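You operate a simulated robot arm through the tools that you are given. There is no shell and no other tool. Be economical: measure what you need, move in short steps, check, and stop when the job is done.

The job below is to be done with a simulated two-armed robot. You get a single attempt, and the scene is never put back.

TASK
Crank the dot side of the silver mandrel up and wax it.
Fine: purple pad, blue tin; pad back where it stood, lid pressed on.
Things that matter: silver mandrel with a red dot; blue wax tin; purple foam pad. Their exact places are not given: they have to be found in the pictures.

It is judged by the outcome, as a careful person would: the job done as asked, and still so three seconds after it is handed in. It fails if anything else is knocked over, pushed out of place, dropped, spilled or broken. A push-on lid holds only when it is set on centred and level and pressed home; a screw cap is set on level and turned clockwise until tight.

THE ROBOT
Two 6-joint arms with two-finger parallel grippers on one trunk, on a base that drives. Base frame: it is fixed to the floor where the robot stands at the start and does not move with it; the origin is under the middle of the robot, x ahead of it, y to its left, z up. Readings come in mm, degrees, newtons and seconds.
The left shoulder is at the start at [60, 187, 1147], the right one opposite. With the tool pointing down near the work surface each hand reaches from about 260 to 620 mm from the robot's upright axis, wherever it stands, measured 20 degrees to its own side. Payload 1.57 kg a hand.
Tool frame (each hand has its own): the origin (TCP) lies between the finger pads and is the grasp point; the fingertips stand 30 mm ahead of it; z points along the fingers, y is the line along which they close. Largest opening 110 mm; finger width 24, thickness 12; the body of the gripper, 48 by 112 mm, starts 78 mm behind the TCP.
Orientation is that of the tool frame in the base frame, as a unit quaternion [x, y, z, w]. With the fingers straight down and closing along the base's y, the tool's x points along the base's -x, its y along +y and its z along -z.

THE INTERFACE
- The arms move only by the tool step_arm. It takes "left_commands", "right_commands" or both (then of equal length, played together; a hand with none holds still); each is a list of rows, each a list of 3 entries, a list of its own where there are three numbers: the shift along the tool's x, y, z in units of 300 mm (1.0 is 300 mm), then the turn, a rotation vector about the tool's x, y, z in units of 180 degrees (1.0 is 180 degrees), then the closure, from 0 (fully open) to 1 (shut). In form: [[[dx, dy, dz], [rx, ry, rz], grip], ...]. A call has 1 to 12 rows; each row is the pose to reach, as a shift and turn from the pose commanded when the call began, along the tool's axes at that moment. A call with a number of a shift or a turn outside -1 to 1 is refused whole. A row lasts 0.2 s, in which the tool goes at most 50 mm and 8.6 degrees; a call with a longer step from one row to the next is refused whole, and so is a gripper value outside its range. Where a pose cannot be reached the arm comes as near as it can. A force on the tool above 40 N (or 10 N above the force at the start of the call, whichever is more), or a blocked arm, ends the call early, and 0.2 s more pass. The fingers move at their own pace (about 153 mm/s each) and stop on an object; they squeeze with about 39 N. The grip force told is the motor's: it shows also when the fingers shut on nothing. Time passes only in rows, and 0.2 s behind the last, so rows that repeat a pose let the fingers close. The reply holds the time, the measured pose of the TCP, the force on the tool along the base axes, the opening and the grip force, in the units named above and with some noise.
- Cameras (640 x 400 px; columns grow to the right, rows downward): "scene" is now at [8.4, -33.7, 1688.4]; the picture's right is [-0.44, -0.90, 0.00], its down [-0.69, 0.34, -0.64] and it looks along [0.58, -0.28, -0.77] (base axes); focal length 293 px, centre (320, 200). "left" rides on the left gripper at [70, -16, -141] in its tool frame; the picture's right is [0.23, 0.97, 0.00], its down [-0.85, 0.20, -0.48] and it looks along [-0.47, 0.11, 0.88] (tool axes); focal length 222 px, centre (320, 200). "right" rides on the right gripper at [70, 16, -141] in its tool frame; the picture's right is [-0.23, 0.97, 0.00], its down [-0.86, -0.20, -0.48] and it looks along [-0.47, -0.11, 0.88] (tool axes); focal length 222 px, centre (320, 200).
- grab_frame(camera): a new picture of that camera. No time passes.
- lift_body(by): slides the trunk up (or, below 0, down) by that many mm; the arms and the scene camera ride with it, the base frame stays. It gives what a move gives, with no picture.
- drive_base(legs): drives the robot by 1 to 6 legs, each [ahead, left, turn to the left] in mm, mm and degrees, along the robot's own axes; the way and the turn of a leg run together, so that a leg with both is an arc; at most 1500 mm and 180 degrees a leg. The arms and the cameras ride along, it lands a little off, and it stops where it bumps. It gives what a move gives.
- aim_head(pan, tilt): turns the head with the scene camera to pan (to the left, within 86 degrees either way) and tilt (down, from -29 to 69), counted from straight ahead of the robot. It gives what a move gives.
- point_at(camera, pixels): there is no depth. For up to 12 entries [column, row, z] of the newest picture of that camera ("zoom" is the newest enlarged one), the place [x, y] in the base frame at which the ray of that pixel passes the height z, good to about 2 mm. No time passes.
- enlarge(camera, box): a new picture of the part [left, top, right, bottom] of that camera's present view, enlarged. No time passes.
- close_job(): hands the job in; it is judged then, once.

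Go step by step. Measure first, check grasps and placings, and put right what went wrong. The budget is 80 turns and 70 pictures, counting those below and the enlarged ones. Unless the task says otherwise, let go and move clear before handing in, and close with one line.

The tools are called after "Call:" as name(argument=value, ...) on one line, values as JSON. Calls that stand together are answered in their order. step_arm: Moves the arms, as the interface text tells. Its arguments: {"type":"object","properties":{"left_commands":{"type":"array","items":{"type":"array"}},"right_commands":{"type":"array","items":{"type":"array"}}},"required":[]} The other tools are called the same way: lift_body (by) slides the trunk up or down; drive_base (legs) drives the base; aim_head (pan, tilt) turns the head that bears the scene camera; grab_frame (camera) takes a picture; point_at (camera, pixels) gives the place at which the rays of pixels pass given heights; enlarge (camera, box) takes an enlarged picture of a part of a camera's view; close_job () hands the job in.

At the start:

```text
t: 0.0
left_tool_pos: [429.9, -23.6, 1198.3]
left_ee_rot: [0.0, 1.0, 0.0, 0.0]
left_wrist_force: [-0.5, 0.0, -0.2]
left_finger_gap: 109.9
left_grip_force: 0.2
right_tool_pos: [285.9, -425.8, 1158.9]
right_ee_rot: [0.0, 1.0, 0.0, -0.001]
right_wrist_force: [0.5, -0.1, -0.4]
right_finger_gap: 109.8
right_grip_force: 0.1
trunk travel left (down, up): [-775.0, 215.0]
robot x, y, heading: [0.3, -0.5, -0.0]
head pan, tilt: [-26.2, 50.0]
```

scene: 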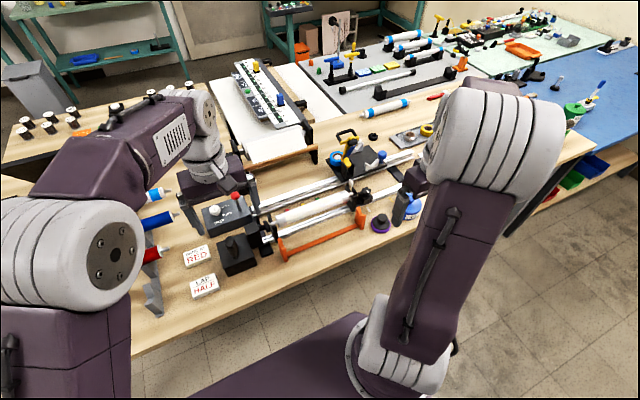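
right: 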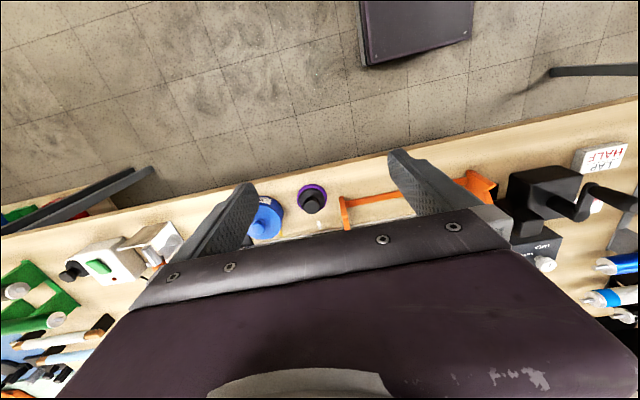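
left: 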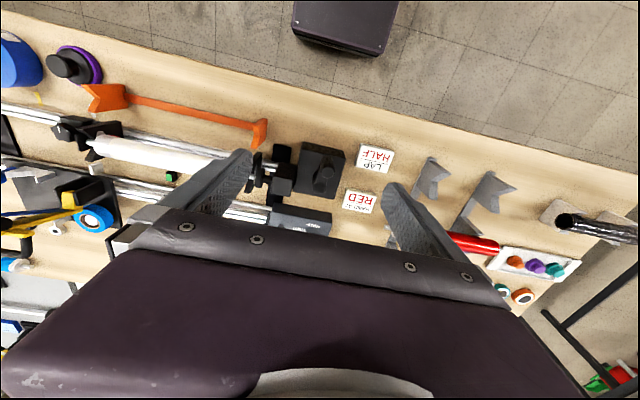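

The pictures show a bench with a lathe-like rig (scene about 240-420, 150-260), a purple pad with a black knob (380,222) and a blue tin (412,207). I'll enlarge the area for a closer look.

Call:
enlarge(camera="scene", box=[170, 120, 450, 300])

Call:
enlarge(camera="left", box=[0, 20, 420, 280])

```text
2.22 times, centred on (310, 210) of scene
```

zoom: 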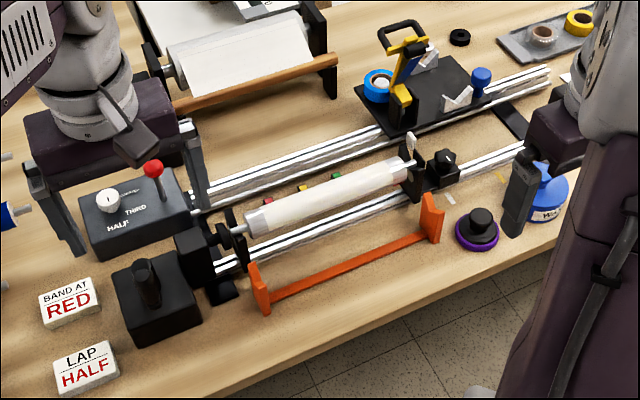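

```text
1.52 times, centred on (210, 150) of left
```

zoom: 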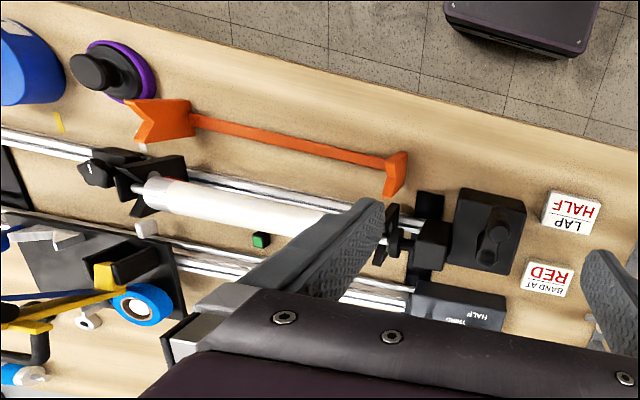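

The lathe near the robot holds a whitish cylinder. Another bar stands at scene (375,82), so I'll look for the silver mandrel there too.

Call:
enlarge(camera="scene", box=[300, 0, 540, 150])

Call:
enlarge(camera="scene", box=[240, 160, 380, 248])

```text
2.67 times, centred on (420, 75) of scene
```

zoom: 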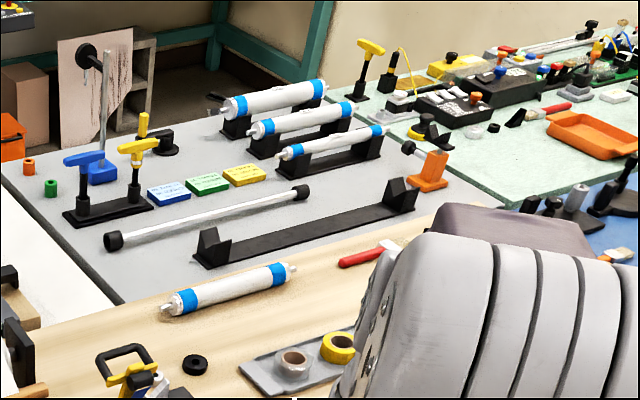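

```text
4.55 times, centred on (310, 204) of scene
```

zoom: 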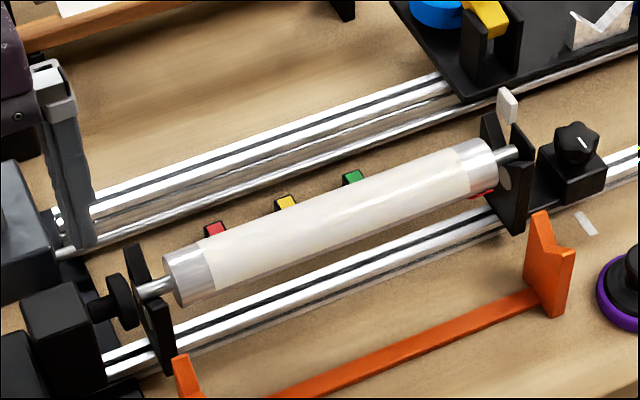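

The lathe's mandrel has silver ends, with something red under its right end (zoom (480,192)). I'll measure the key places now.

Call:
point_at(camera="zoom", pixels=[[185, 280, 950], [480, 160, 950], [185, 280, 920], [480, 160, 920], [480, 193, 920], [500, 105, 970], [575, 140, 930]])

Call:
enlarge(camera="scene", box=[200, 180, 300, 280])

Call:
enlarge(camera="scene", box=[340, 170, 440, 250])

Call:
enlarge(camera="right", box=[200, 150, 420, 270])

```text
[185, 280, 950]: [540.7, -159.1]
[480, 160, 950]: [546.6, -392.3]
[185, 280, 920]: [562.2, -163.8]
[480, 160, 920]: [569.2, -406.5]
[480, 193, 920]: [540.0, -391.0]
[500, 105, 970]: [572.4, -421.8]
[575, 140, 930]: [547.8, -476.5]
```

```text
4.00 times, centred on (250, 230) of scene
```

zoom: 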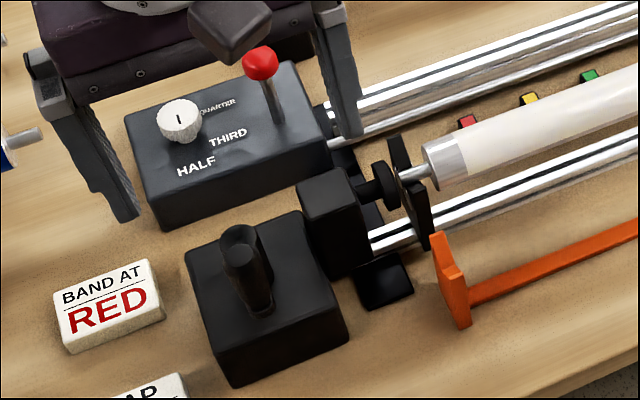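

```text
5.00 times, centred on (390, 210) of scene
```

zoom: 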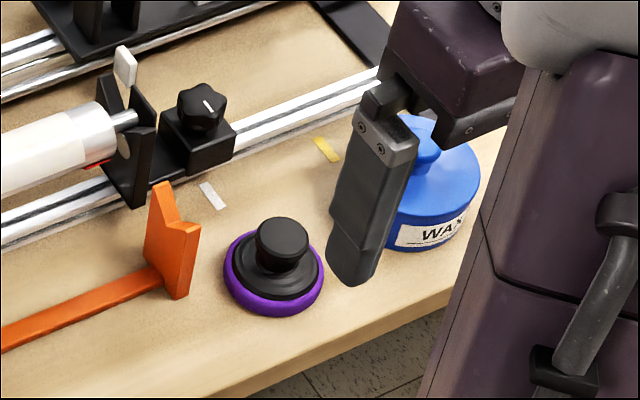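

```text
2.91 times, centred on (310, 210) of right
```

zoom: 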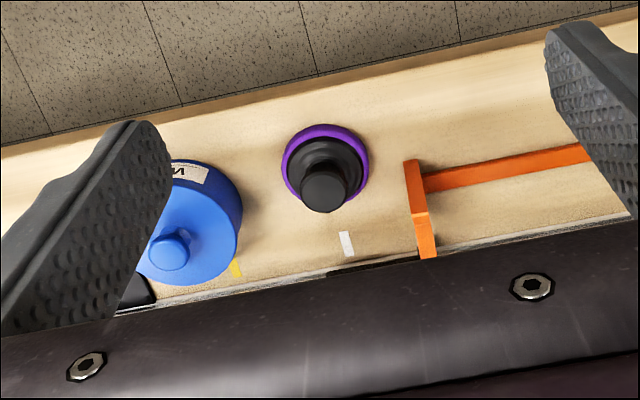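

The crank box sits at left-camera (322,170). I'll enlarge it there, and measure the pad, tin and crank.

Call:
enlarge(camera="left", box=[230, 120, 390, 240])

Call:
point_at(camera="scene", pixels=[[250, 218, 950], [248, 222, 950], [254, 240, 920], [236, 224, 930]])

Call:
point_at(camera="right", pixels=[[313, 202, 920], [313, 195, 865], [260, 225, 930], [262, 232, 950], [275, 207, 900]])

```text
3.33 times, centred on (310, 180) of left
```

zoom: 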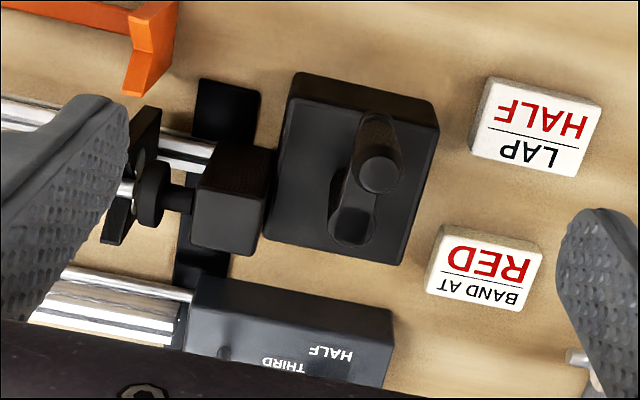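

```text
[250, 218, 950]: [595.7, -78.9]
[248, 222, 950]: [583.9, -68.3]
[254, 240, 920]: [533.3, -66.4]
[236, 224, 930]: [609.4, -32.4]
```

```text
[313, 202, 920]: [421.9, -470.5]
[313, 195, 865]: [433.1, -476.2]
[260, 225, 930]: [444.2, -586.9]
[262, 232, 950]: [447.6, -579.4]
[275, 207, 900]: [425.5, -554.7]
```

The crank is an arm with an upright post on a vertical axis. I'll triangulate its height from the two views.

Call:
point_at(camera="scene", pixels=[[229.5, 239, 930], [229.5, 239, 960], [229.5, 239, 990], [236, 254, 920], [385.5, 220, 905], [385.5, 220, 930], [448, 208, 940], [241, 228, 950]])

Call:
point_at(camera="left", pixels=[[328, 172.5, 930], [328, 172.5, 960], [328, 172.5, 990], [319.5, 187.5, 920], [328.7, 157.5, 920], [61, 65, 905], [61, 65, 930]])

Call:
point_at(camera="right", pixels=[[313, 205, 905], [313, 205, 930]])

```text
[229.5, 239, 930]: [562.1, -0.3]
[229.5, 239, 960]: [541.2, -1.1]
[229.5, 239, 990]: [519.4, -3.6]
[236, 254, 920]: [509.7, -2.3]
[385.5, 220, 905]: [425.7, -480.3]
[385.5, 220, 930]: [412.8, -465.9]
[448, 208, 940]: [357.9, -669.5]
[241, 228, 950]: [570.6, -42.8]
```

```text
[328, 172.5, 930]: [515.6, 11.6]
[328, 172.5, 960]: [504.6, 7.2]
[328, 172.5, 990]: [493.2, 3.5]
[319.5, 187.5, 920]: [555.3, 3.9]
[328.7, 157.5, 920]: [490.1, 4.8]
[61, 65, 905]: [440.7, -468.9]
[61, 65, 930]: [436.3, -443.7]
```

```text
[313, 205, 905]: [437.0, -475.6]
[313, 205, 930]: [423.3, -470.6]
```

The arm's hub appears to be near (557,0) and the knob near (500,5). I'll bring the left hand lower and nearer for a clear look.

Call:
step_arm(left_commands=[[[0.04, 0.04, 0.13], [0, 0, 0], 0], [[0.07, 0.08, 0.26], [0, 0, 0], 0], [[0.1, 0.113, 0.393], [0, 0, 0], 0]])

Call:
grab_frame(camera="left")

Call:
grab_frame(camera="scene")

```text
t: 0.8
left_tool_pos: [400.1, 8.2, 1079.9]
left_ee_rot: [-0.001, 1.0, 0.0, 0.0]
left_wrist_force: [0.3, 0.4, 0.0]
left_finger_gap: 110.1
left_grip_force: 0.1
right_tool_pos: [286.8, -425.7, 1159.9]
right_ee_rot: [0.0, 1.0, 0.0, 0.0]
right_wrist_force: [-0.7, 0.4, 1.1]
right_finger_gap: 110.0
right_grip_force: 0.0
trunk travel left (down, up): [-775.0, 215.0]
robot x, y, heading: [-3.0, -0.2, 0.0]
head pan, tilt: [-26.2, 50.0]
```

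```text
58 pictures are left
```

left: 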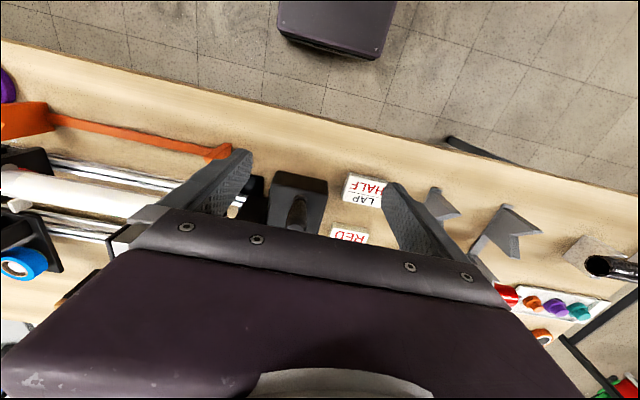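

```text
57 pictures are left
```

scene: 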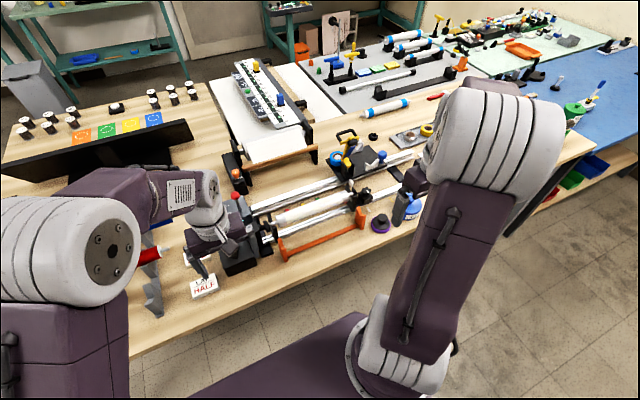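

The knob now shows at left (300,205). I'll enlarge it.

Call:
enlarge(camera="left", box=[230, 150, 360, 240])

```text
4.44 times, centred on (295, 195) of left
```

zoom: 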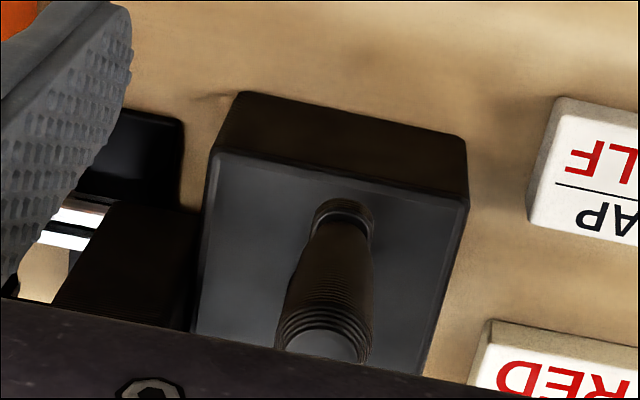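

Call:
point_at(camera="left", pixels=[[300.7, 200, 910], [300.7, 200, 930], [296, 227, 950], [296, 227, 970], [296, 227, 990], [272, 185, 910], [328, 195, 910], [277, 170, 850], [327.5, 181, 850]])

Call:
aim_head(pan=-5, tilt=60)

Call:
grab_frame(camera="scene")

```text
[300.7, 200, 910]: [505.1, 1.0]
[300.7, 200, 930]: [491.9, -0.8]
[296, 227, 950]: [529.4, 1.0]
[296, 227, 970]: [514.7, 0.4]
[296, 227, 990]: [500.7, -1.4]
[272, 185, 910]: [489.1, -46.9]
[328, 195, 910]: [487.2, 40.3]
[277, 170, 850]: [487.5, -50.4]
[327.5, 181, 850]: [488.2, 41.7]
```

```text
t: 1.6
left_tool_pos: [400.1, 8.1, 1081.5]
left_ee_rot: [-0.001, 1.0, 0.001, 0.001]
left_wrist_force: [-0.4, 0.7, -0.5]
left_finger_gap: 110.1
left_grip_force: 0.0
right_tool_pos: [286.7, -425.9, 1159.1]
right_ee_rot: [-0.001, 1.0, 0.0, 0.0]
right_wrist_force: [0.3, 0.3, 0.0]
right_finger_gap: 109.8
right_grip_force: 0.1
trunk travel left (down, up): [-775.0, 215.0]
robot x, y, heading: [0.3, -0.1, 0.1]
head pan, tilt: [-5.0, 60.0]
```

```text
55 pictures are left
```

scene: 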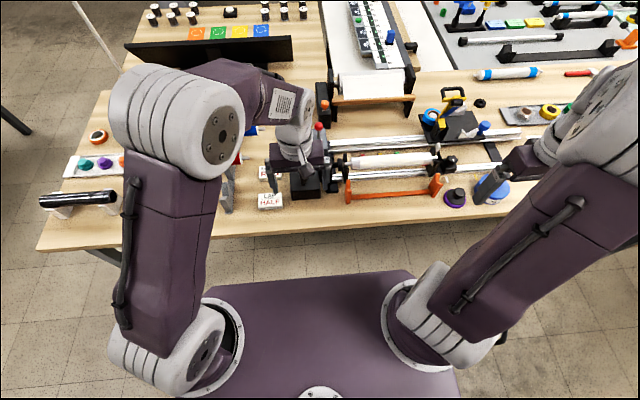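

The hand hides the crank from the head camera. I'll shift the left hand out to the left and look with the head.

Call:
step_arm(left_commands=[[[0, 0.15, -0.05], [0, 0, 0], 0], [[0, 0.3, -0.1], [0, 0, 0], 0], [[0, 0.45, -0.15], [0, 0, 0], 0], [[0, 0.6, -0.2], [0, 0, 0], 0], [[0, 0.7, -0.2], [0, 0, 0], 0]])

Call:
enlarge(camera="scene", box=[240, 90, 400, 215])

Call:
enlarge(camera="left", box=[0, 60, 240, 260])

```text
t: 2.9
left_tool_pos: [396.9, 220.1, 1139.9]
left_ee_rot: [0.0, 1.0, 0.0, 0.001]
left_wrist_force: [0.8, 0.0, 0.2]
left_finger_gap: 109.9
left_grip_force: 0.1
right_tool_pos: [286.4, -426.0, 1160.3]
right_ee_rot: [-0.001, 1.0, -0.001, 0.001]
right_wrist_force: [-0.4, 0.2, 0.5]
right_finger_gap: 109.9
right_grip_force: 0.2
trunk travel left (down, up): [-775.0, 215.0]
robot x, y, heading: [0.1, -0.2, 0.2]
head pan, tilt: [-5.0, 60.0]
```

```text
3.20 times, centred on (320, 152) of scene
```

zoom: 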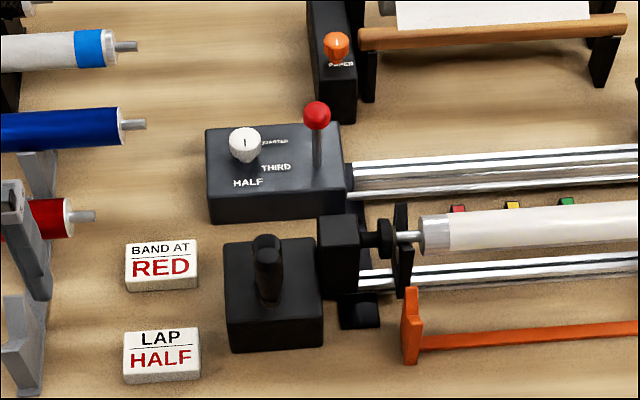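

```text
2.00 times, centred on (120, 160) of left
```

zoom: 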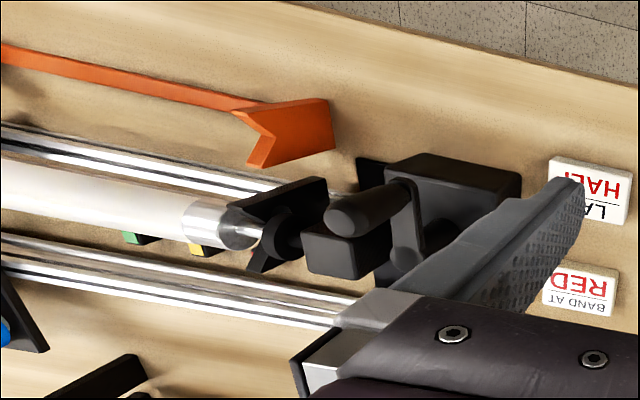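

The left view shows it clearly: a crank arm from a hub (405,258) to a near end (403,188), with a vertical handle whose top is at (347,215). I'll measure these.

Call:
point_at(camera="zoom", pixels=[[403, 188, 920], [403, 188, 930], [405, 258, 920], [405, 258, 930], [347, 215, 960], [347, 215, 975], [347, 215, 990], [410, 155, 910], [520, 175, 910], [385, 165, 910]])

Call:
enlarge(camera="scene", box=[290, 140, 350, 180])

Call:
point_at(camera="scene", pixels=[[303, 177, 960], [303, 177, 975], [303, 177, 990], [305, 194, 920]])

```text
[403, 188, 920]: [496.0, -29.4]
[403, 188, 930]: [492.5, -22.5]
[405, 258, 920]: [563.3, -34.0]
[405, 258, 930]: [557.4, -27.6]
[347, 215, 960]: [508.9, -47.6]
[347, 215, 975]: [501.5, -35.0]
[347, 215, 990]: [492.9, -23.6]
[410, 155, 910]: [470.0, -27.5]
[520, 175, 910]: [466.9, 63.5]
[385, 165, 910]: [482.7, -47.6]
```

```text
10.00 times, centred on (320, 160) of scene
```

zoom: 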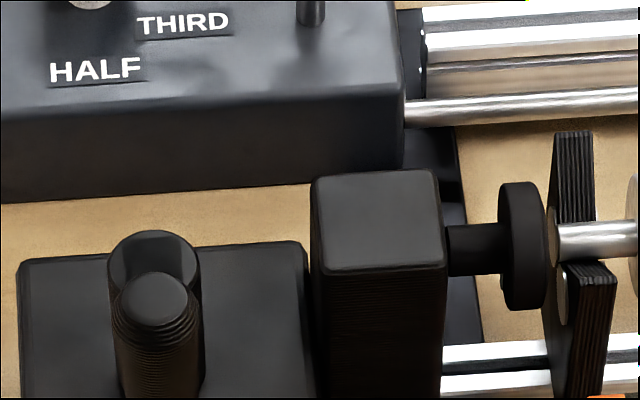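

```text
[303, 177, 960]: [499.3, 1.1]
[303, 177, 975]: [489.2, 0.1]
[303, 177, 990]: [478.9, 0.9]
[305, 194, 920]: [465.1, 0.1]
```

Call:
point_at(camera="zoom", pixels=[[155, 300, 960], [155, 300, 975], [155, 300, 990], [155, 300, 1010], [153, 262, 930], [153, 262, 960], [20, 260, 910], [308, 250, 910], [380, 220, 950], [570, 240, 940]])

Call:
enlarge(camera="left", box=[40, 110, 200, 210])

```text
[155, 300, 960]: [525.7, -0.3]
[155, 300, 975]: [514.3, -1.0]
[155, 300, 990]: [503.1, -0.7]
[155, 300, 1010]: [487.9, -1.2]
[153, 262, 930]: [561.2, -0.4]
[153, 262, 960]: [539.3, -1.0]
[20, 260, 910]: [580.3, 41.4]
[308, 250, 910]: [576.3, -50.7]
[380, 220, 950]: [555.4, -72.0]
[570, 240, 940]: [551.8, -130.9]
```

```text
4.00 times, centred on (120, 160) of left
```

zoom: 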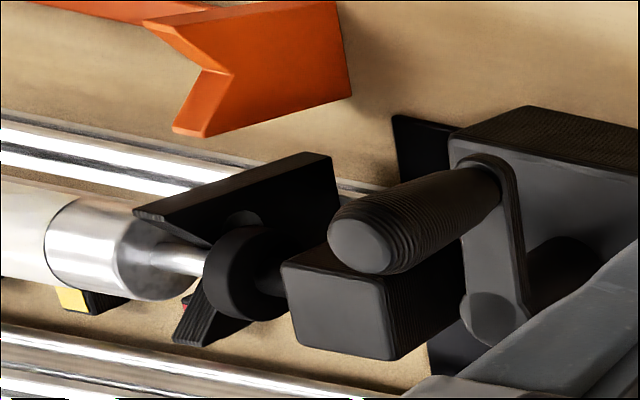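

Call:
point_at(camera="zoom", pixels=[[360, 246, 960], [360, 246, 990], [360, 246, 1010], [360, 246, 1025], [488, 180, 930], [488, 180, 945], [488, 180, 960], [495, 310, 930], [495, 310, 945], [495, 310, 960], [455, 135, 910], [340, 285, 950]])

```text
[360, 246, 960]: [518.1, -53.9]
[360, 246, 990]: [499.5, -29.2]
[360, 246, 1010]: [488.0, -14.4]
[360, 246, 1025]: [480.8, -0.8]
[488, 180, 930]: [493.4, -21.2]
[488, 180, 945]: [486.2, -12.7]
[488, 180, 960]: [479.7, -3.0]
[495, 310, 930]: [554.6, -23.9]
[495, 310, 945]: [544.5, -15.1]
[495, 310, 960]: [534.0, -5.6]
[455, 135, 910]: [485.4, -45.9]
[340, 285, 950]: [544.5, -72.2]
```

I now have the crank: hub at (533,-1), arm at z≈963, handle at (479,-1) with its top at z≈1022. Next I'll see how the dot sits on the mandrel's right end.

Call:
aim_head(pan=-26, tilt=55)

Call:
enlarge(camera="scene", box=[250, 130, 390, 220])

```text
t: 3.7
left_tool_pos: [398.8, 219.6, 1139.8]
left_ee_rot: [0.0, 1.0, -0.001, 0.0]
left_wrist_force: [0.6, -0.6, 0.7]
left_finger_gap: 109.9
left_grip_force: 0.0
right_tool_pos: [286.6, -426.6, 1159.4]
right_ee_rot: [0.0, 1.0, 0.0, 0.0]
right_wrist_force: [-0.2, 0.8, 1.1]
right_finger_gap: 110.1
right_grip_force: 0.1
trunk travel left (down, up): [-775.0, 215.0]
robot x, y, heading: [1.3, 1.0, -0.2]
head pan, tilt: [-26.0, 55.0]
```

```text
4.44 times, centred on (320, 175) of scene
```

zoom: 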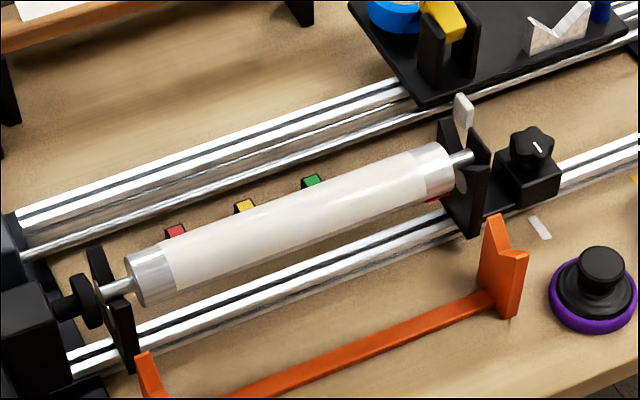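

The dot sits on the lower limb of the mandrel's right end (zoom (432,200)). I'll take the left hand to above the crank handle.

Call:
step_arm(left_commands=[[[-0.05, -0.14, 0.03], [0, 0, 0], 0.2], [[-0.1, -0.28, 0.06], [0, 0, 0], 0.4], [[-0.15, -0.42, 0.09], [0, 0, 0], 0.4], [[-0.2, -0.56, 0.12], [0, 0, 0], 0.4], [[-0.25, -0.69, 0.15], [0, 0, 0], 0.4], [[-0.267, -0.735, 0.166], [0, 0, 0], 0.4], [[-0.267, -0.735, 0.166], [0, 0, 0], 0.4]])

Call:
enlarge(camera="left", box=[240, 130, 400, 230])

```text
t: 5.3
left_tool_pos: [480.6, -1.1, 1092.5]
left_ee_rot: [0.0, 1.0, 0.0, 0.0]
left_wrist_force: [-0.6, -0.5, 0.3]
left_finger_gap: 65.9
left_grip_force: 0.0
right_tool_pos: [286.4, -427.2, 1160.1]
right_ee_rot: [0.0, 1.0, 0.001, 0.0]
right_wrist_force: [-0.2, 0.5, -0.2]
right_finger_gap: 109.8
right_grip_force: 0.0
trunk travel left (down, up): [-775.0, 215.0]
robot x, y, heading: [-1.4, 0.6, 0.0]
head pan, tilt: [-26.0, 55.0]
```

```text
4.00 times, centred on (320, 180) of left
```

zoom: 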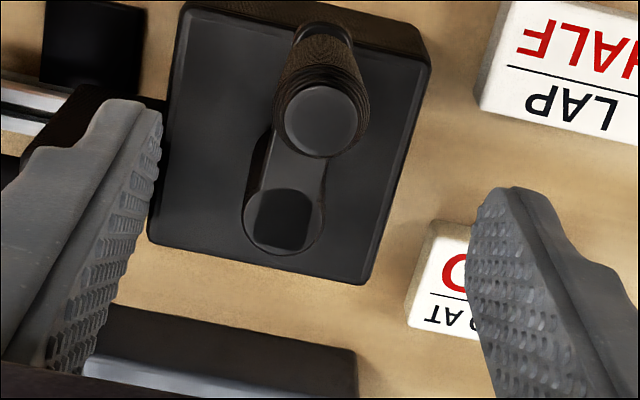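

Call:
point_at(camera="zoom", pixels=[[322, 122, 1010], [322, 122, 1022], [285, 222, 950], [285, 222, 965]])

```text
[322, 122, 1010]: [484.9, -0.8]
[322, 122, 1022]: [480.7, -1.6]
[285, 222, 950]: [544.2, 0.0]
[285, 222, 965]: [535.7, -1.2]
```

The handle top measures (481,-1.6) and the hub about (536,-1). I'll go down around the handle and close.

Call:
step_arm(left_commands=[[[0, 0, 0.13], [0, 0, 0], 0.4], [[0, 0, 0.26], [0, 0, 0], 0.4], [[0, 0, 0.293], [0, 0, 0], 0.4], [[0, 0, 0.293], [0, 0, 0], 1], [[0, 0, 0.293], [0, 0, 0], 1], [[0, 0, 0.293], [0, 0, 0], 1]])

```text
t: 6.7
left_tool_pos: [480.5, -0.9, 1002.0]
left_ee_rot: [0.0, 1.0, 0.0, 0.0]
left_wrist_force: [-0.7, -1.1, -3.5]
left_finger_gap: 21.8
left_grip_force: 34.4
right_tool_pos: [285.1, -425.0, 1158.9]
right_ee_rot: [0.0, 1.0, 0.0, 0.0]
right_wrist_force: [-0.6, 0.7, -0.1]
right_finger_gap: 110.0
right_grip_force: 0.0
trunk travel left (down, up): [-775.0, 215.0]
robot x, y, heading: [2.0, -1.3, -0.1]
head pan, tilt: [-26.0, 55.0]
```

The handle is gripped at 22 mm. I'll try 30° counter-clockwise and see what happens.

Call:
step_arm(left_commands=[[[-0.003, -0.032, 0], [0, 0, 0], 1], [[-0.011, -0.063, 0], [0, 0, 0], 1], [[-0.0247, -0.0917, 0], [0, 0, 0], 1], [[-0.0247, -0.0917, 0], [0, 0, 0], 1]])

Call:
enlarge(camera="scene", box=[250, 130, 390, 220])

```text
t: 7.7
left_tool_pos: [489.3, -28.7, 1002.2]
left_ee_rot: [0.0, 1.0, 0.0, -0.001]
left_wrist_force: [-4.9, -3.3, -5.7]
left_finger_gap: 21.8
left_grip_force: 34.5
right_tool_pos: [287.0, -426.7, 1159.9]
right_ee_rot: [0.0, 1.0, 0.0, 0.0]
right_wrist_force: [0.1, 0.3, -0.1]
right_finger_gap: 110.0
right_grip_force: 0.1
trunk travel left (down, up): [-775.0, 215.0]
robot x, y, heading: [-1.6, -0.2, 0.2]
head pan, tilt: [-26.0, 55.0]
```

```text
4.44 times, centred on (320, 175) of scene
```

zoom: 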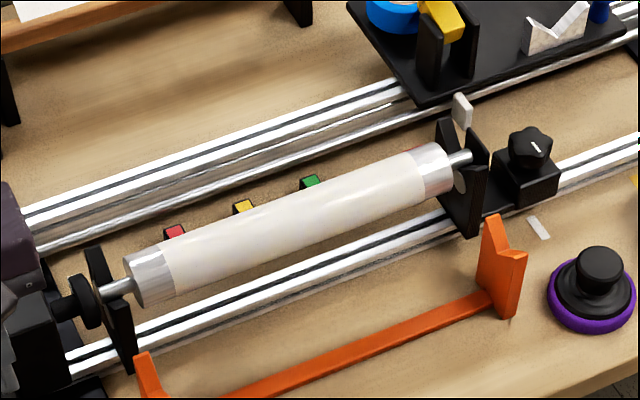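

It turns freely, but the red vanished underneath, so this is the wrong way. I'll crank clockwise to +60°.

Call:
step_arm(left_commands=[[[0.0184, 0.0443, 0], [0, 0, 0], 1], [[0.0247, 0.0917, 0], [0, 0, 0], 1], [[0.0184, 0.139, 0], [0, 0, 0], 1], [[0, 0.1833, 0], [0, 0, 0], 1], [[-0.029, 0.2213, 0], [0, 0, 0], 1], [[-0.067, 0.2503, 0], [0, 0, 0], 1], [[-0.067, 0.2503, 0], [0, 0, 0], 1]])

Call:
enlarge(camera="scene", box=[250, 130, 390, 220])

```text
t: 9.3
left_tool_pos: [509.0, 45.6, 1001.2]
left_ee_rot: [0.001, 1.0, 0.0, 0.0]
left_wrist_force: [-0.9, 2.5, -11.6]
left_finger_gap: 21.7
left_grip_force: 34.6
right_tool_pos: [287.4, -425.9, 1159.5]
right_ee_rot: [0.0, 1.0, 0.0, 0.0]
right_wrist_force: [0.5, -0.1, 0.9]
right_finger_gap: 110.2
right_grip_force: 0.0
trunk travel left (down, up): [-775.0, 215.0]
robot x, y, heading: [-1.6, -0.2, 0.1]
head pan, tilt: [-26.0, 55.0]
```

```text
4.44 times, centred on (320, 175) of scene
```

zoom: 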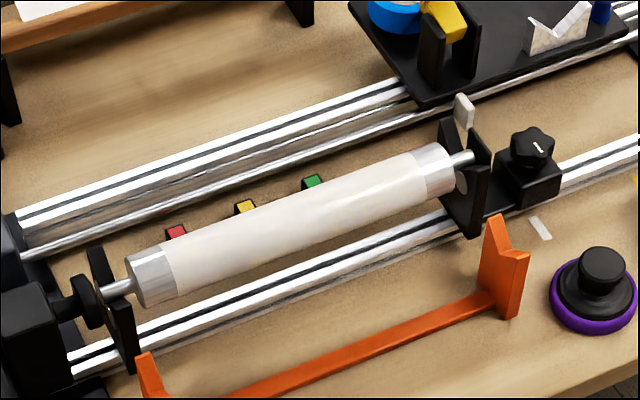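

No dot is visible at +60°. The ratio may be high, so I'll go back to +30° and look.

Call:
step_arm(left_commands=[[[0.038, -0.029, 0], [0, 0, 0], 1], [[0.067, -0.067, 0], [0, 0, 0], 1], [[0.067, -0.067, 0], [0, 0, 0], 1]])

Call:
enlarge(camera="scene", box=[310, 130, 380, 190])

Call:
step_arm(left_commands=[[[0.0184, -0.0443, 0], [0, 0, 0], 1], [[0.0184, -0.0443, 0], [0, 0, 0], 1]])

Call:
enlarge(camera="scene", box=[310, 130, 380, 190])

```text
t: 10.1
left_tool_pos: [488.4, 26.8, 1002.2]
left_ee_rot: [0.0, 1.0, 0.0, -0.001]
left_wrist_force: [-2.5, 0.9, -16.3]
left_finger_gap: 21.8
left_grip_force: 35.1
right_tool_pos: [287.3, -424.5, 1160.8]
right_ee_rot: [0.0, 1.0, 0.0, 0.0]
right_wrist_force: [0.2, 0.3, 0.2]
right_finger_gap: 110.1
right_grip_force: 0.0
trunk travel left (down, up): [-775.0, 215.0]
robot x, y, heading: [0.9, -3.4, 0.2]
head pan, tilt: [-26.0, 55.0]
```

```text
6.67 times, centred on (345, 160) of scene
```

zoom: 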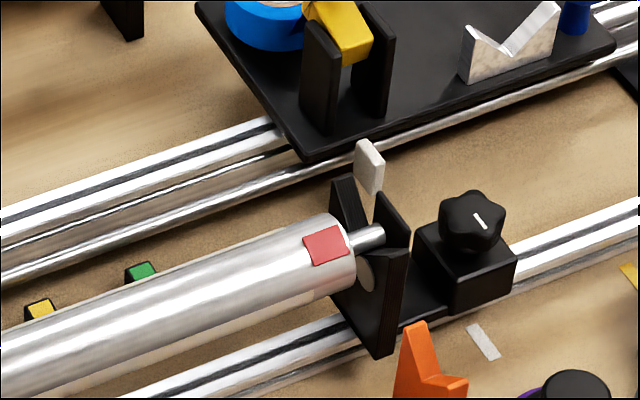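

```text
t: 10.7
left_tool_pos: [481.5, 14.4, 1002.4]
left_ee_rot: [0.0, 1.0, 0.0, -0.001]
left_wrist_force: [-5.1, 0.2, -16.3]
left_finger_gap: 21.6
left_grip_force: 34.5
right_tool_pos: [287.7, -424.6, 1159.4]
right_ee_rot: [0.0, 1.0, 0.0, 0.0]
right_wrist_force: [0.2, 0.5, 0.1]
right_finger_gap: 110.1
right_grip_force: 0.0
trunk travel left (down, up): [-775.0, 215.0]
robot x, y, heading: [3.0, -2.5, -0.1]
head pan, tilt: [-26.0, 55.0]
```

```text
6.67 times, centred on (345, 160) of scene
```

zoom: 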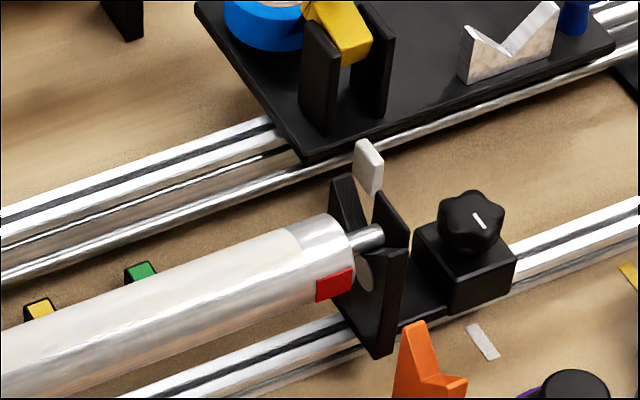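

The gear ratio is about 4:1. At +30° the dot stands about 79° up, so about +32.5° should put it on top. I'll go there.

Call:
step_arm(left_commands=[[[-0.0096, 0.0272, 0], [0, 0, 0], 1], [[-0.0225, 0.0511, 0], [0, 0, 0], 1], [[-0.0225, 0.0511, 0], [0, 0, 0], 1]])

Call:
enlarge(camera="scene", box=[325, 140, 365, 165])

```text
t: 11.5
left_tool_pos: [488.4, 28.2, 1002.6]
left_ee_rot: [0.0, 1.0, 0.0, -0.001]
left_wrist_force: [-2.7, 3.1, -17.7]
left_finger_gap: 22.0
left_grip_force: 34.6
right_tool_pos: [288.9, -424.9, 1158.7]
right_ee_rot: [-0.001, 1.0, 0.0, 0.0]
right_wrist_force: [0.7, 0.3, 0.5]
right_finger_gap: 109.9
right_grip_force: 0.0
trunk travel left (down, up): [-775.0, 215.0]
robot x, y, heading: [-1.8, 1.5, 0.0]
head pan, tilt: [-26.0, 55.0]
```

```text
16.00 times, centred on (345, 152) of scene
```

zoom: 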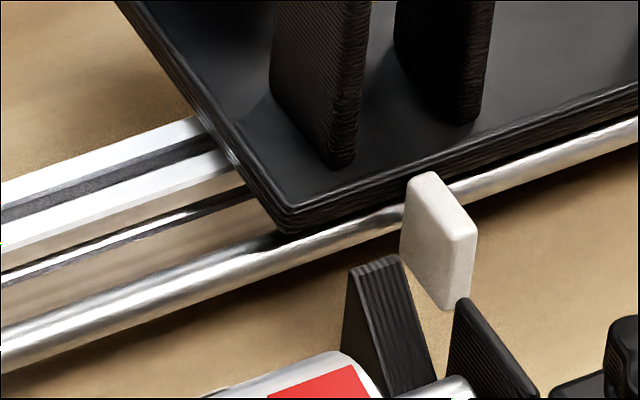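

Wrong crop, so I'll take the end of the mandrel again.

Call:
enlarge(camera="scene", box=[320, 150, 368, 180])

```text
13.33 times, centred on (344, 165) of scene
```

zoom: 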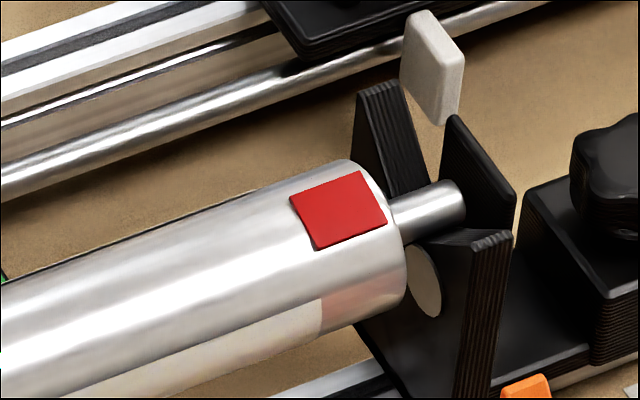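

The dot patch spans roughly 0 to 51° above the line of sight, so its centre is about 80° up. I'll nudge the crank 3° more.

Call:
step_arm(left_commands=[[[-0.0054, 0.008, 0], [0, 0, 0], 1], [[-0.0054, 0.008, 0], [0, 0, 0], 1]])

Call:
enlarge(camera="scene", box=[320, 150, 368, 180])

```text
t: 12.1
left_tool_pos: [490.8, 30.6, 1002.4]
left_ee_rot: [0.0, 1.0, 0.0, 0.0]
left_wrist_force: [-2.4, 1.0, -10.8]
left_finger_gap: 21.9
left_grip_force: 34.1
right_tool_pos: [287.0, -425.8, 1158.4]
right_ee_rot: [0.0, 1.0, 0.0, -0.001]
right_wrist_force: [0.5, -0.1, 0.0]
right_finger_gap: 109.8
right_grip_force: 0.1
trunk travel left (down, up): [-775.0, 215.0]
robot x, y, heading: [4.6, 1.9, -0.1]
head pan, tilt: [-26.0, 55.0]
```

```text
13.33 times, centred on (344, 165) of scene
```

zoom: 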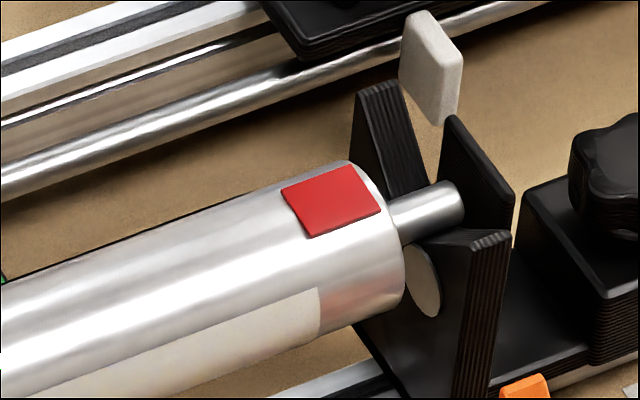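

The dot's centre is now about 90° up. I'll release the handle, rise clear and recheck the dot.

Call:
step_arm(left_commands=[[[0, 0, 0], [0, 0, 0], 0.4], [[0, 0, 0], [0, 0, 0], 0.4], [[0, 0, -0.15], [0, 0, 0], 0.4], [[0, 0, -0.3], [0, 0, 0], 0.4], [[0, 0, -0.45], [0, 0, 0], 0.4], [[0, 0.15, -0.45], [0, 0, 0], 0.4], [[0, 0.3, -0.45], [0, 0, 0], 0.4], [[0, 0.45, -0.45], [0, 0, 0], 0.4], [[0, 0.6, -0.45], [0, 0, 0], 0.4]])

Call:
enlarge(camera="scene", box=[320, 150, 368, 180])

Call:
enlarge(camera="scene", box=[260, 130, 440, 240])

```text
t: 14.1
left_tool_pos: [489.4, 210.8, 1136.8]
left_ee_rot: [0.0, 1.0, -0.001, 0.0]
left_wrist_force: [0.2, -0.6, -0.3]
left_finger_gap: 66.2
left_grip_force: 0.0
right_tool_pos: [286.6, -424.5, 1160.3]
right_ee_rot: [0.0, 1.0, -0.001, 0.0]
right_wrist_force: [0.3, 0.8, -0.2]
right_finger_gap: 109.8
right_grip_force: 0.2
trunk travel left (down, up): [-775.0, 215.0]
robot x, y, heading: [-1.8, 1.9, 0.1]
head pan, tilt: [-26.0, 55.0]
```

```text
13.33 times, centred on (344, 165) of scene
```

zoom: 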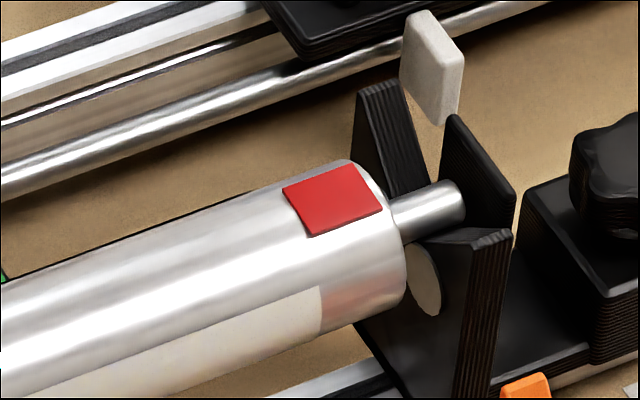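

```text
3.56 times, centred on (350, 185) of scene
```

zoom: 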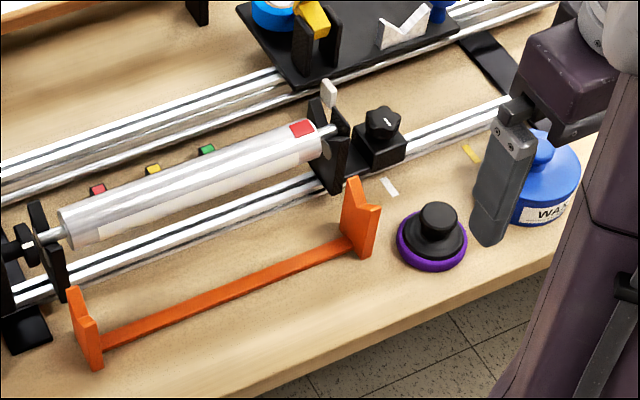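

The dot stays on top. I'll drive 140 mm to the right so the right hand reaches the tin, pad and mandrel, then look again.

Call:
drive_base(legs=[[0, -140, 0]])

Call:
aim_head(pan=-20, tilt=55)

Call:
grab_frame(camera="scene")

Call:
grab_frame(camera="right")

```text
t: 15.4
left_tool_pos: [489.7, 69.4, 1135.2]
left_ee_rot: [0.0, 1.0, -0.001, 0.0]
left_wrist_force: [-0.1, -0.1, 0.3]
left_finger_gap: 66.1
left_grip_force: 0.1
right_tool_pos: [286.1, -566.1, 1159.8]
right_ee_rot: [0.001, 1.0, -0.001, 0.001]
right_wrist_force: [0.2, 0.3, 0.6]
right_finger_gap: 110.0
right_grip_force: 0.1
trunk travel left (down, up): [-775.0, 215.0]
robot x, y, heading: [-2.1, -144.2, 0.0]
head pan, tilt: [-26.0, 55.0]
```

```text
t: 16.1
left_tool_pos: [490.0, 66.8, 1137.7]
left_ee_rot: [-0.001, 1.0, 0.0, 0.0]
left_wrist_force: [0.0, -0.3, 0.7]
left_finger_gap: 66.0
left_grip_force: 0.1
right_tool_pos: [286.8, -566.9, 1160.0]
right_ee_rot: [0.0, 1.0, 0.0, 0.0]
right_wrist_force: [0.1, -0.2, -0.3]
right_finger_gap: 109.9
right_grip_force: 0.0
trunk travel left (down, up): [-775.0, 215.0]
robot x, y, heading: [-2.7, -139.5, -0.5]
head pan, tilt: [-20.0, 55.0]
```

```text
39 pictures are left
```

scene: 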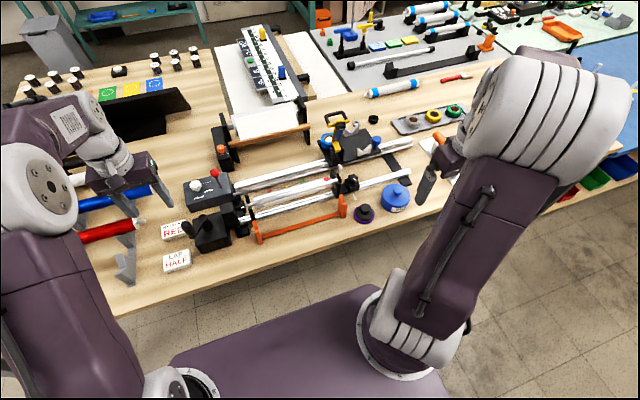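

```text
38 pictures are left
```

right: 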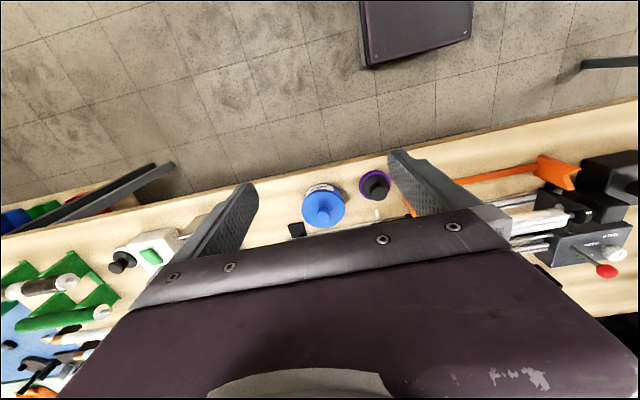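

Tin and pad are both clear now: right view (323,207) and (375,186), scene (396,197) and (364,213). I'll enlarge both views for accurate heights.

Call:
enlarge(camera="right", box=[280, 160, 408, 240])

Call:
point_at(camera="zoom", pixels=[[320, 200, 850], [320, 200, 950]])

Call:
enlarge(camera="scene", box=[330, 160, 426, 220])

```text
5.00 times, centred on (344, 200) of right
```

zoom: 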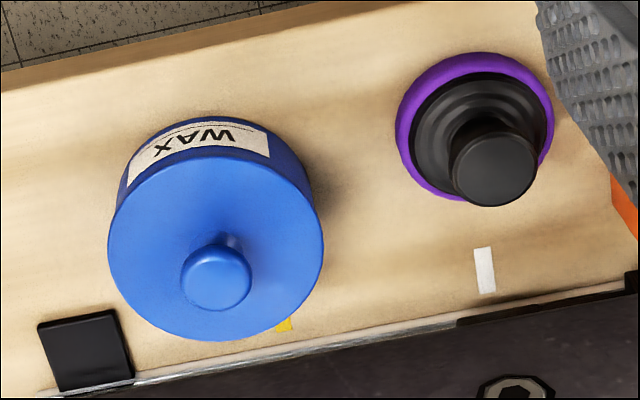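

```text
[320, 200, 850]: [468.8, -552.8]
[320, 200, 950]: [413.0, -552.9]
```

```text
6.67 times, centred on (378, 190) of scene
```

zoom: 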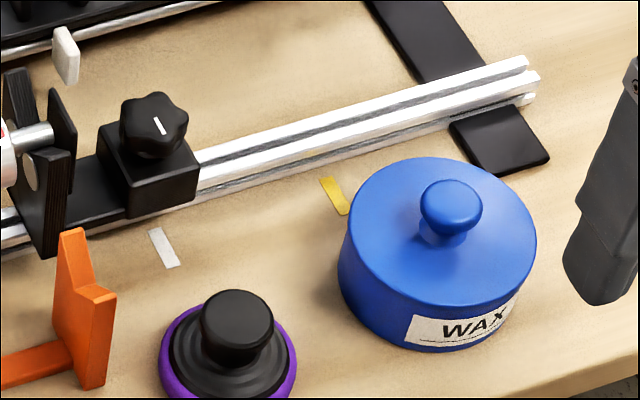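

Call:
point_at(camera="right", pixels=[[323.2, 215, 930], [323.2, 215, 950], [323.2, 215, 970], [323, 208.6, 900], [323, 208.6, 920], [378.8, 193.6, 900], [378.8, 193.6, 920], [375, 185, 860], [301.6, 209, 920], [344.5, 209, 920]])

Call:
point_at(camera="scene", pixels=[[397.8, 190, 930], [397.8, 190, 950], [397.8, 190, 970], [396.3, 194.5, 900], [396.3, 194.5, 920], [365.5, 208, 900], [365.5, 208, 920], [364.2, 214, 860], [364.2, 214, 870]])

```text
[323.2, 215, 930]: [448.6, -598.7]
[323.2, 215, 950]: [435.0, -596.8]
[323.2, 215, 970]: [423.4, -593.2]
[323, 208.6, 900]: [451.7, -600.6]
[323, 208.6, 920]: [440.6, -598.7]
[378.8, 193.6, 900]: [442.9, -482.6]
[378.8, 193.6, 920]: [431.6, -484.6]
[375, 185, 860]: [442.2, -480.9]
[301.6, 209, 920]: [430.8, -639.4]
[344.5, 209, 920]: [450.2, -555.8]
```

```text
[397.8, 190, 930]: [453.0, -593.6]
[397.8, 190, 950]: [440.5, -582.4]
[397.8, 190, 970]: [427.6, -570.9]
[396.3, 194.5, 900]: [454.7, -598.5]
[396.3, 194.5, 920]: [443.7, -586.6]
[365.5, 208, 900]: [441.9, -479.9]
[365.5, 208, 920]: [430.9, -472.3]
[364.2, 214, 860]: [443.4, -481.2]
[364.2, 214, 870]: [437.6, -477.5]
```

The lid knob top is at (456,-599,921), with lid top z≈898 and Ø≈91. The pad knob top is at (443,-482,900). I'll check the free spot to the right of the tin for the lid, and the mandrel and table-edge positions.

Call:
enlarge(camera="right", box=[90, 140, 350, 300])

Call:
point_at(camera="right", pixels=[[180, 212, 850], [240, 200, 850], [298, 235, 855], [150, 270, 870], [300, 170, 850]])

Call:
point_at(camera="scene", pixels=[[280, 310, 300], [280, 310, 100], [280, 253, 850]])

Call:
enlarge(camera="scene", box=[230, 160, 370, 248])

```text
2.46 times, centred on (220, 220) of right
```

zoom: 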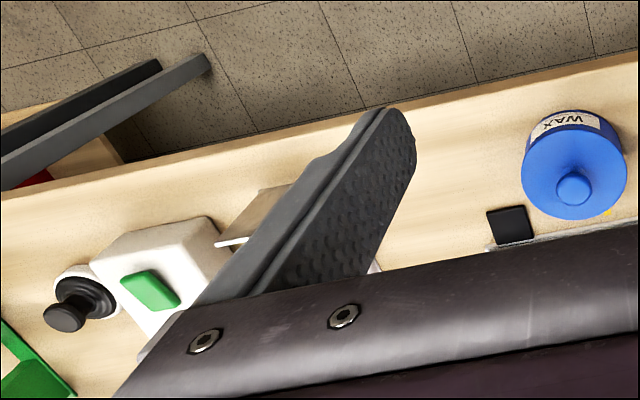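

```text
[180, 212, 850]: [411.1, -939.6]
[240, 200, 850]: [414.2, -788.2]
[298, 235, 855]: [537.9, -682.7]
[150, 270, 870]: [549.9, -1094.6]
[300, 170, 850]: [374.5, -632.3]
```

```text
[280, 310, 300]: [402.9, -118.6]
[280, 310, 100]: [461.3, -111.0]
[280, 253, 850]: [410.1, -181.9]
```

```text
4.55 times, centred on (300, 204) of scene
```

zoom: 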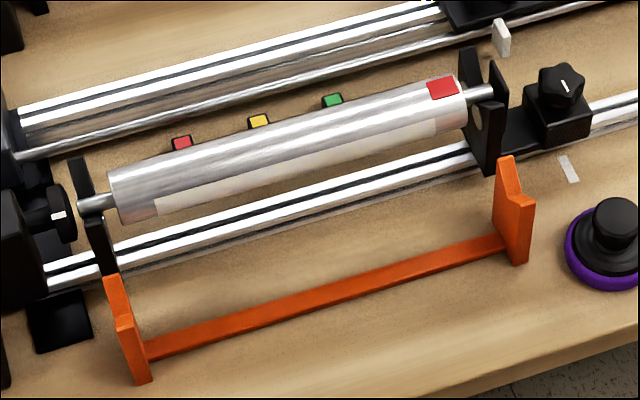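

The table right of the tin is free from about y=-660 to -790. Now I'll get the mandrel's line and height.

Call:
point_at(camera="zoom", pixels=[[95, 203, 925], [95, 203, 940], [95, 203, 955], [480, 92, 925], [480, 92, 940], [480, 92, 955], [440, 88, 960], [112, 190, 950], [465, 105, 950]])

Call:
drive_base(legs=[[0, -40, 0]])

```text
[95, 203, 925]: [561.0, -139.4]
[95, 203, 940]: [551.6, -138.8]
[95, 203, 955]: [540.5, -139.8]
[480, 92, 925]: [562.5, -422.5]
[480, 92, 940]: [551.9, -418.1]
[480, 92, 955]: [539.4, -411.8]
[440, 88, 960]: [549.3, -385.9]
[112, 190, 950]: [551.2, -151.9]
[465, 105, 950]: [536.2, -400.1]
```

```text
t: 17.0
left_tool_pos: [490.7, 33.7, 1135.8]
left_ee_rot: [0.0, 1.0, -0.003, 0.0]
left_wrist_force: [0.0, 1.0, -0.5]
left_finger_gap: 65.9
left_grip_force: 0.0
right_tool_pos: [286.3, -600.5, 1161.6]
right_ee_rot: [0.001, 1.0, -0.004, 0.0]
right_wrist_force: [0.6, 1.0, 0.2]
right_finger_gap: 109.9
right_grip_force: 0.1
trunk travel left (down, up): [-775.0, 215.0]
robot x, y, heading: [-2.7, -183.2, -0.1]
head pan, tilt: [-20.0, 55.0]
```

The mandrel axis is at x≈552, z≈940, with its top at z≈960 and y from -155 to -403. I'll bring the right hand above the lid knob at (455,-599).

Call:
step_arm(right_commands=[[[-0.1, 0, 0.08], [0, 0, 0], 0.2], [[-0.2, 0, 0.17], [0, 0, 0], 0.4], [[-0.3, 0, 0.26], [0, 0, 0], 0.4], [[-0.4, 0, 0.35], [0, 0, 0], 0.4], [[-0.5, 0, 0.44], [0, 0, 0], 0.4], [[-0.563, 0.003, 0.505], [0, 0, 0], 0.4], [[-0.563, 0.003, 0.505], [0, 0, 0], 0.4]])

Call:
enlarge(camera="right", box=[220, 90, 420, 215])

```text
t: 18.6
left_tool_pos: [488.6, 28.9, 1137.2]
left_ee_rot: [0.0, 1.0, 0.0, 0.0]
left_wrist_force: [-0.4, -0.1, 1.6]
left_finger_gap: 66.2
left_grip_force: 0.0
right_tool_pos: [456.2, -603.7, 1011.2]
right_ee_rot: [0.001, 1.0, 0.0, 0.0]
right_wrist_force: [-0.2, 0.2, 0.1]
right_finger_gap: 65.9
right_grip_force: 0.1
trunk travel left (down, up): [-775.0, 215.0]
robot x, y, heading: [-2.3, -179.4, 0.2]
head pan, tilt: [-20.0, 55.0]
```

```text
3.20 times, centred on (320, 152) of right
```

zoom: 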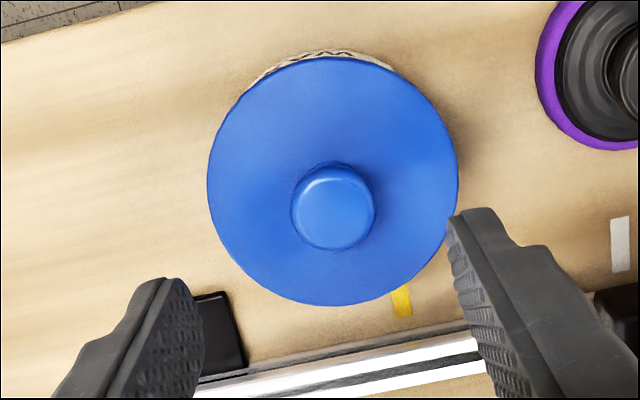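

Call:
point_at(camera="zoom", pixels=[[332, 208, 921], [332, 182, 898], [208, 182, 898], [457, 182, 898], [332, 58, 898], [332, 305, 898]])

```text
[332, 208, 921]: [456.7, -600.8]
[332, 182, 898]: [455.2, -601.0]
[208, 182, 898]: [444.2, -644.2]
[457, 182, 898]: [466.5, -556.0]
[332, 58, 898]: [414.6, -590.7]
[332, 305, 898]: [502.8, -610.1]
```

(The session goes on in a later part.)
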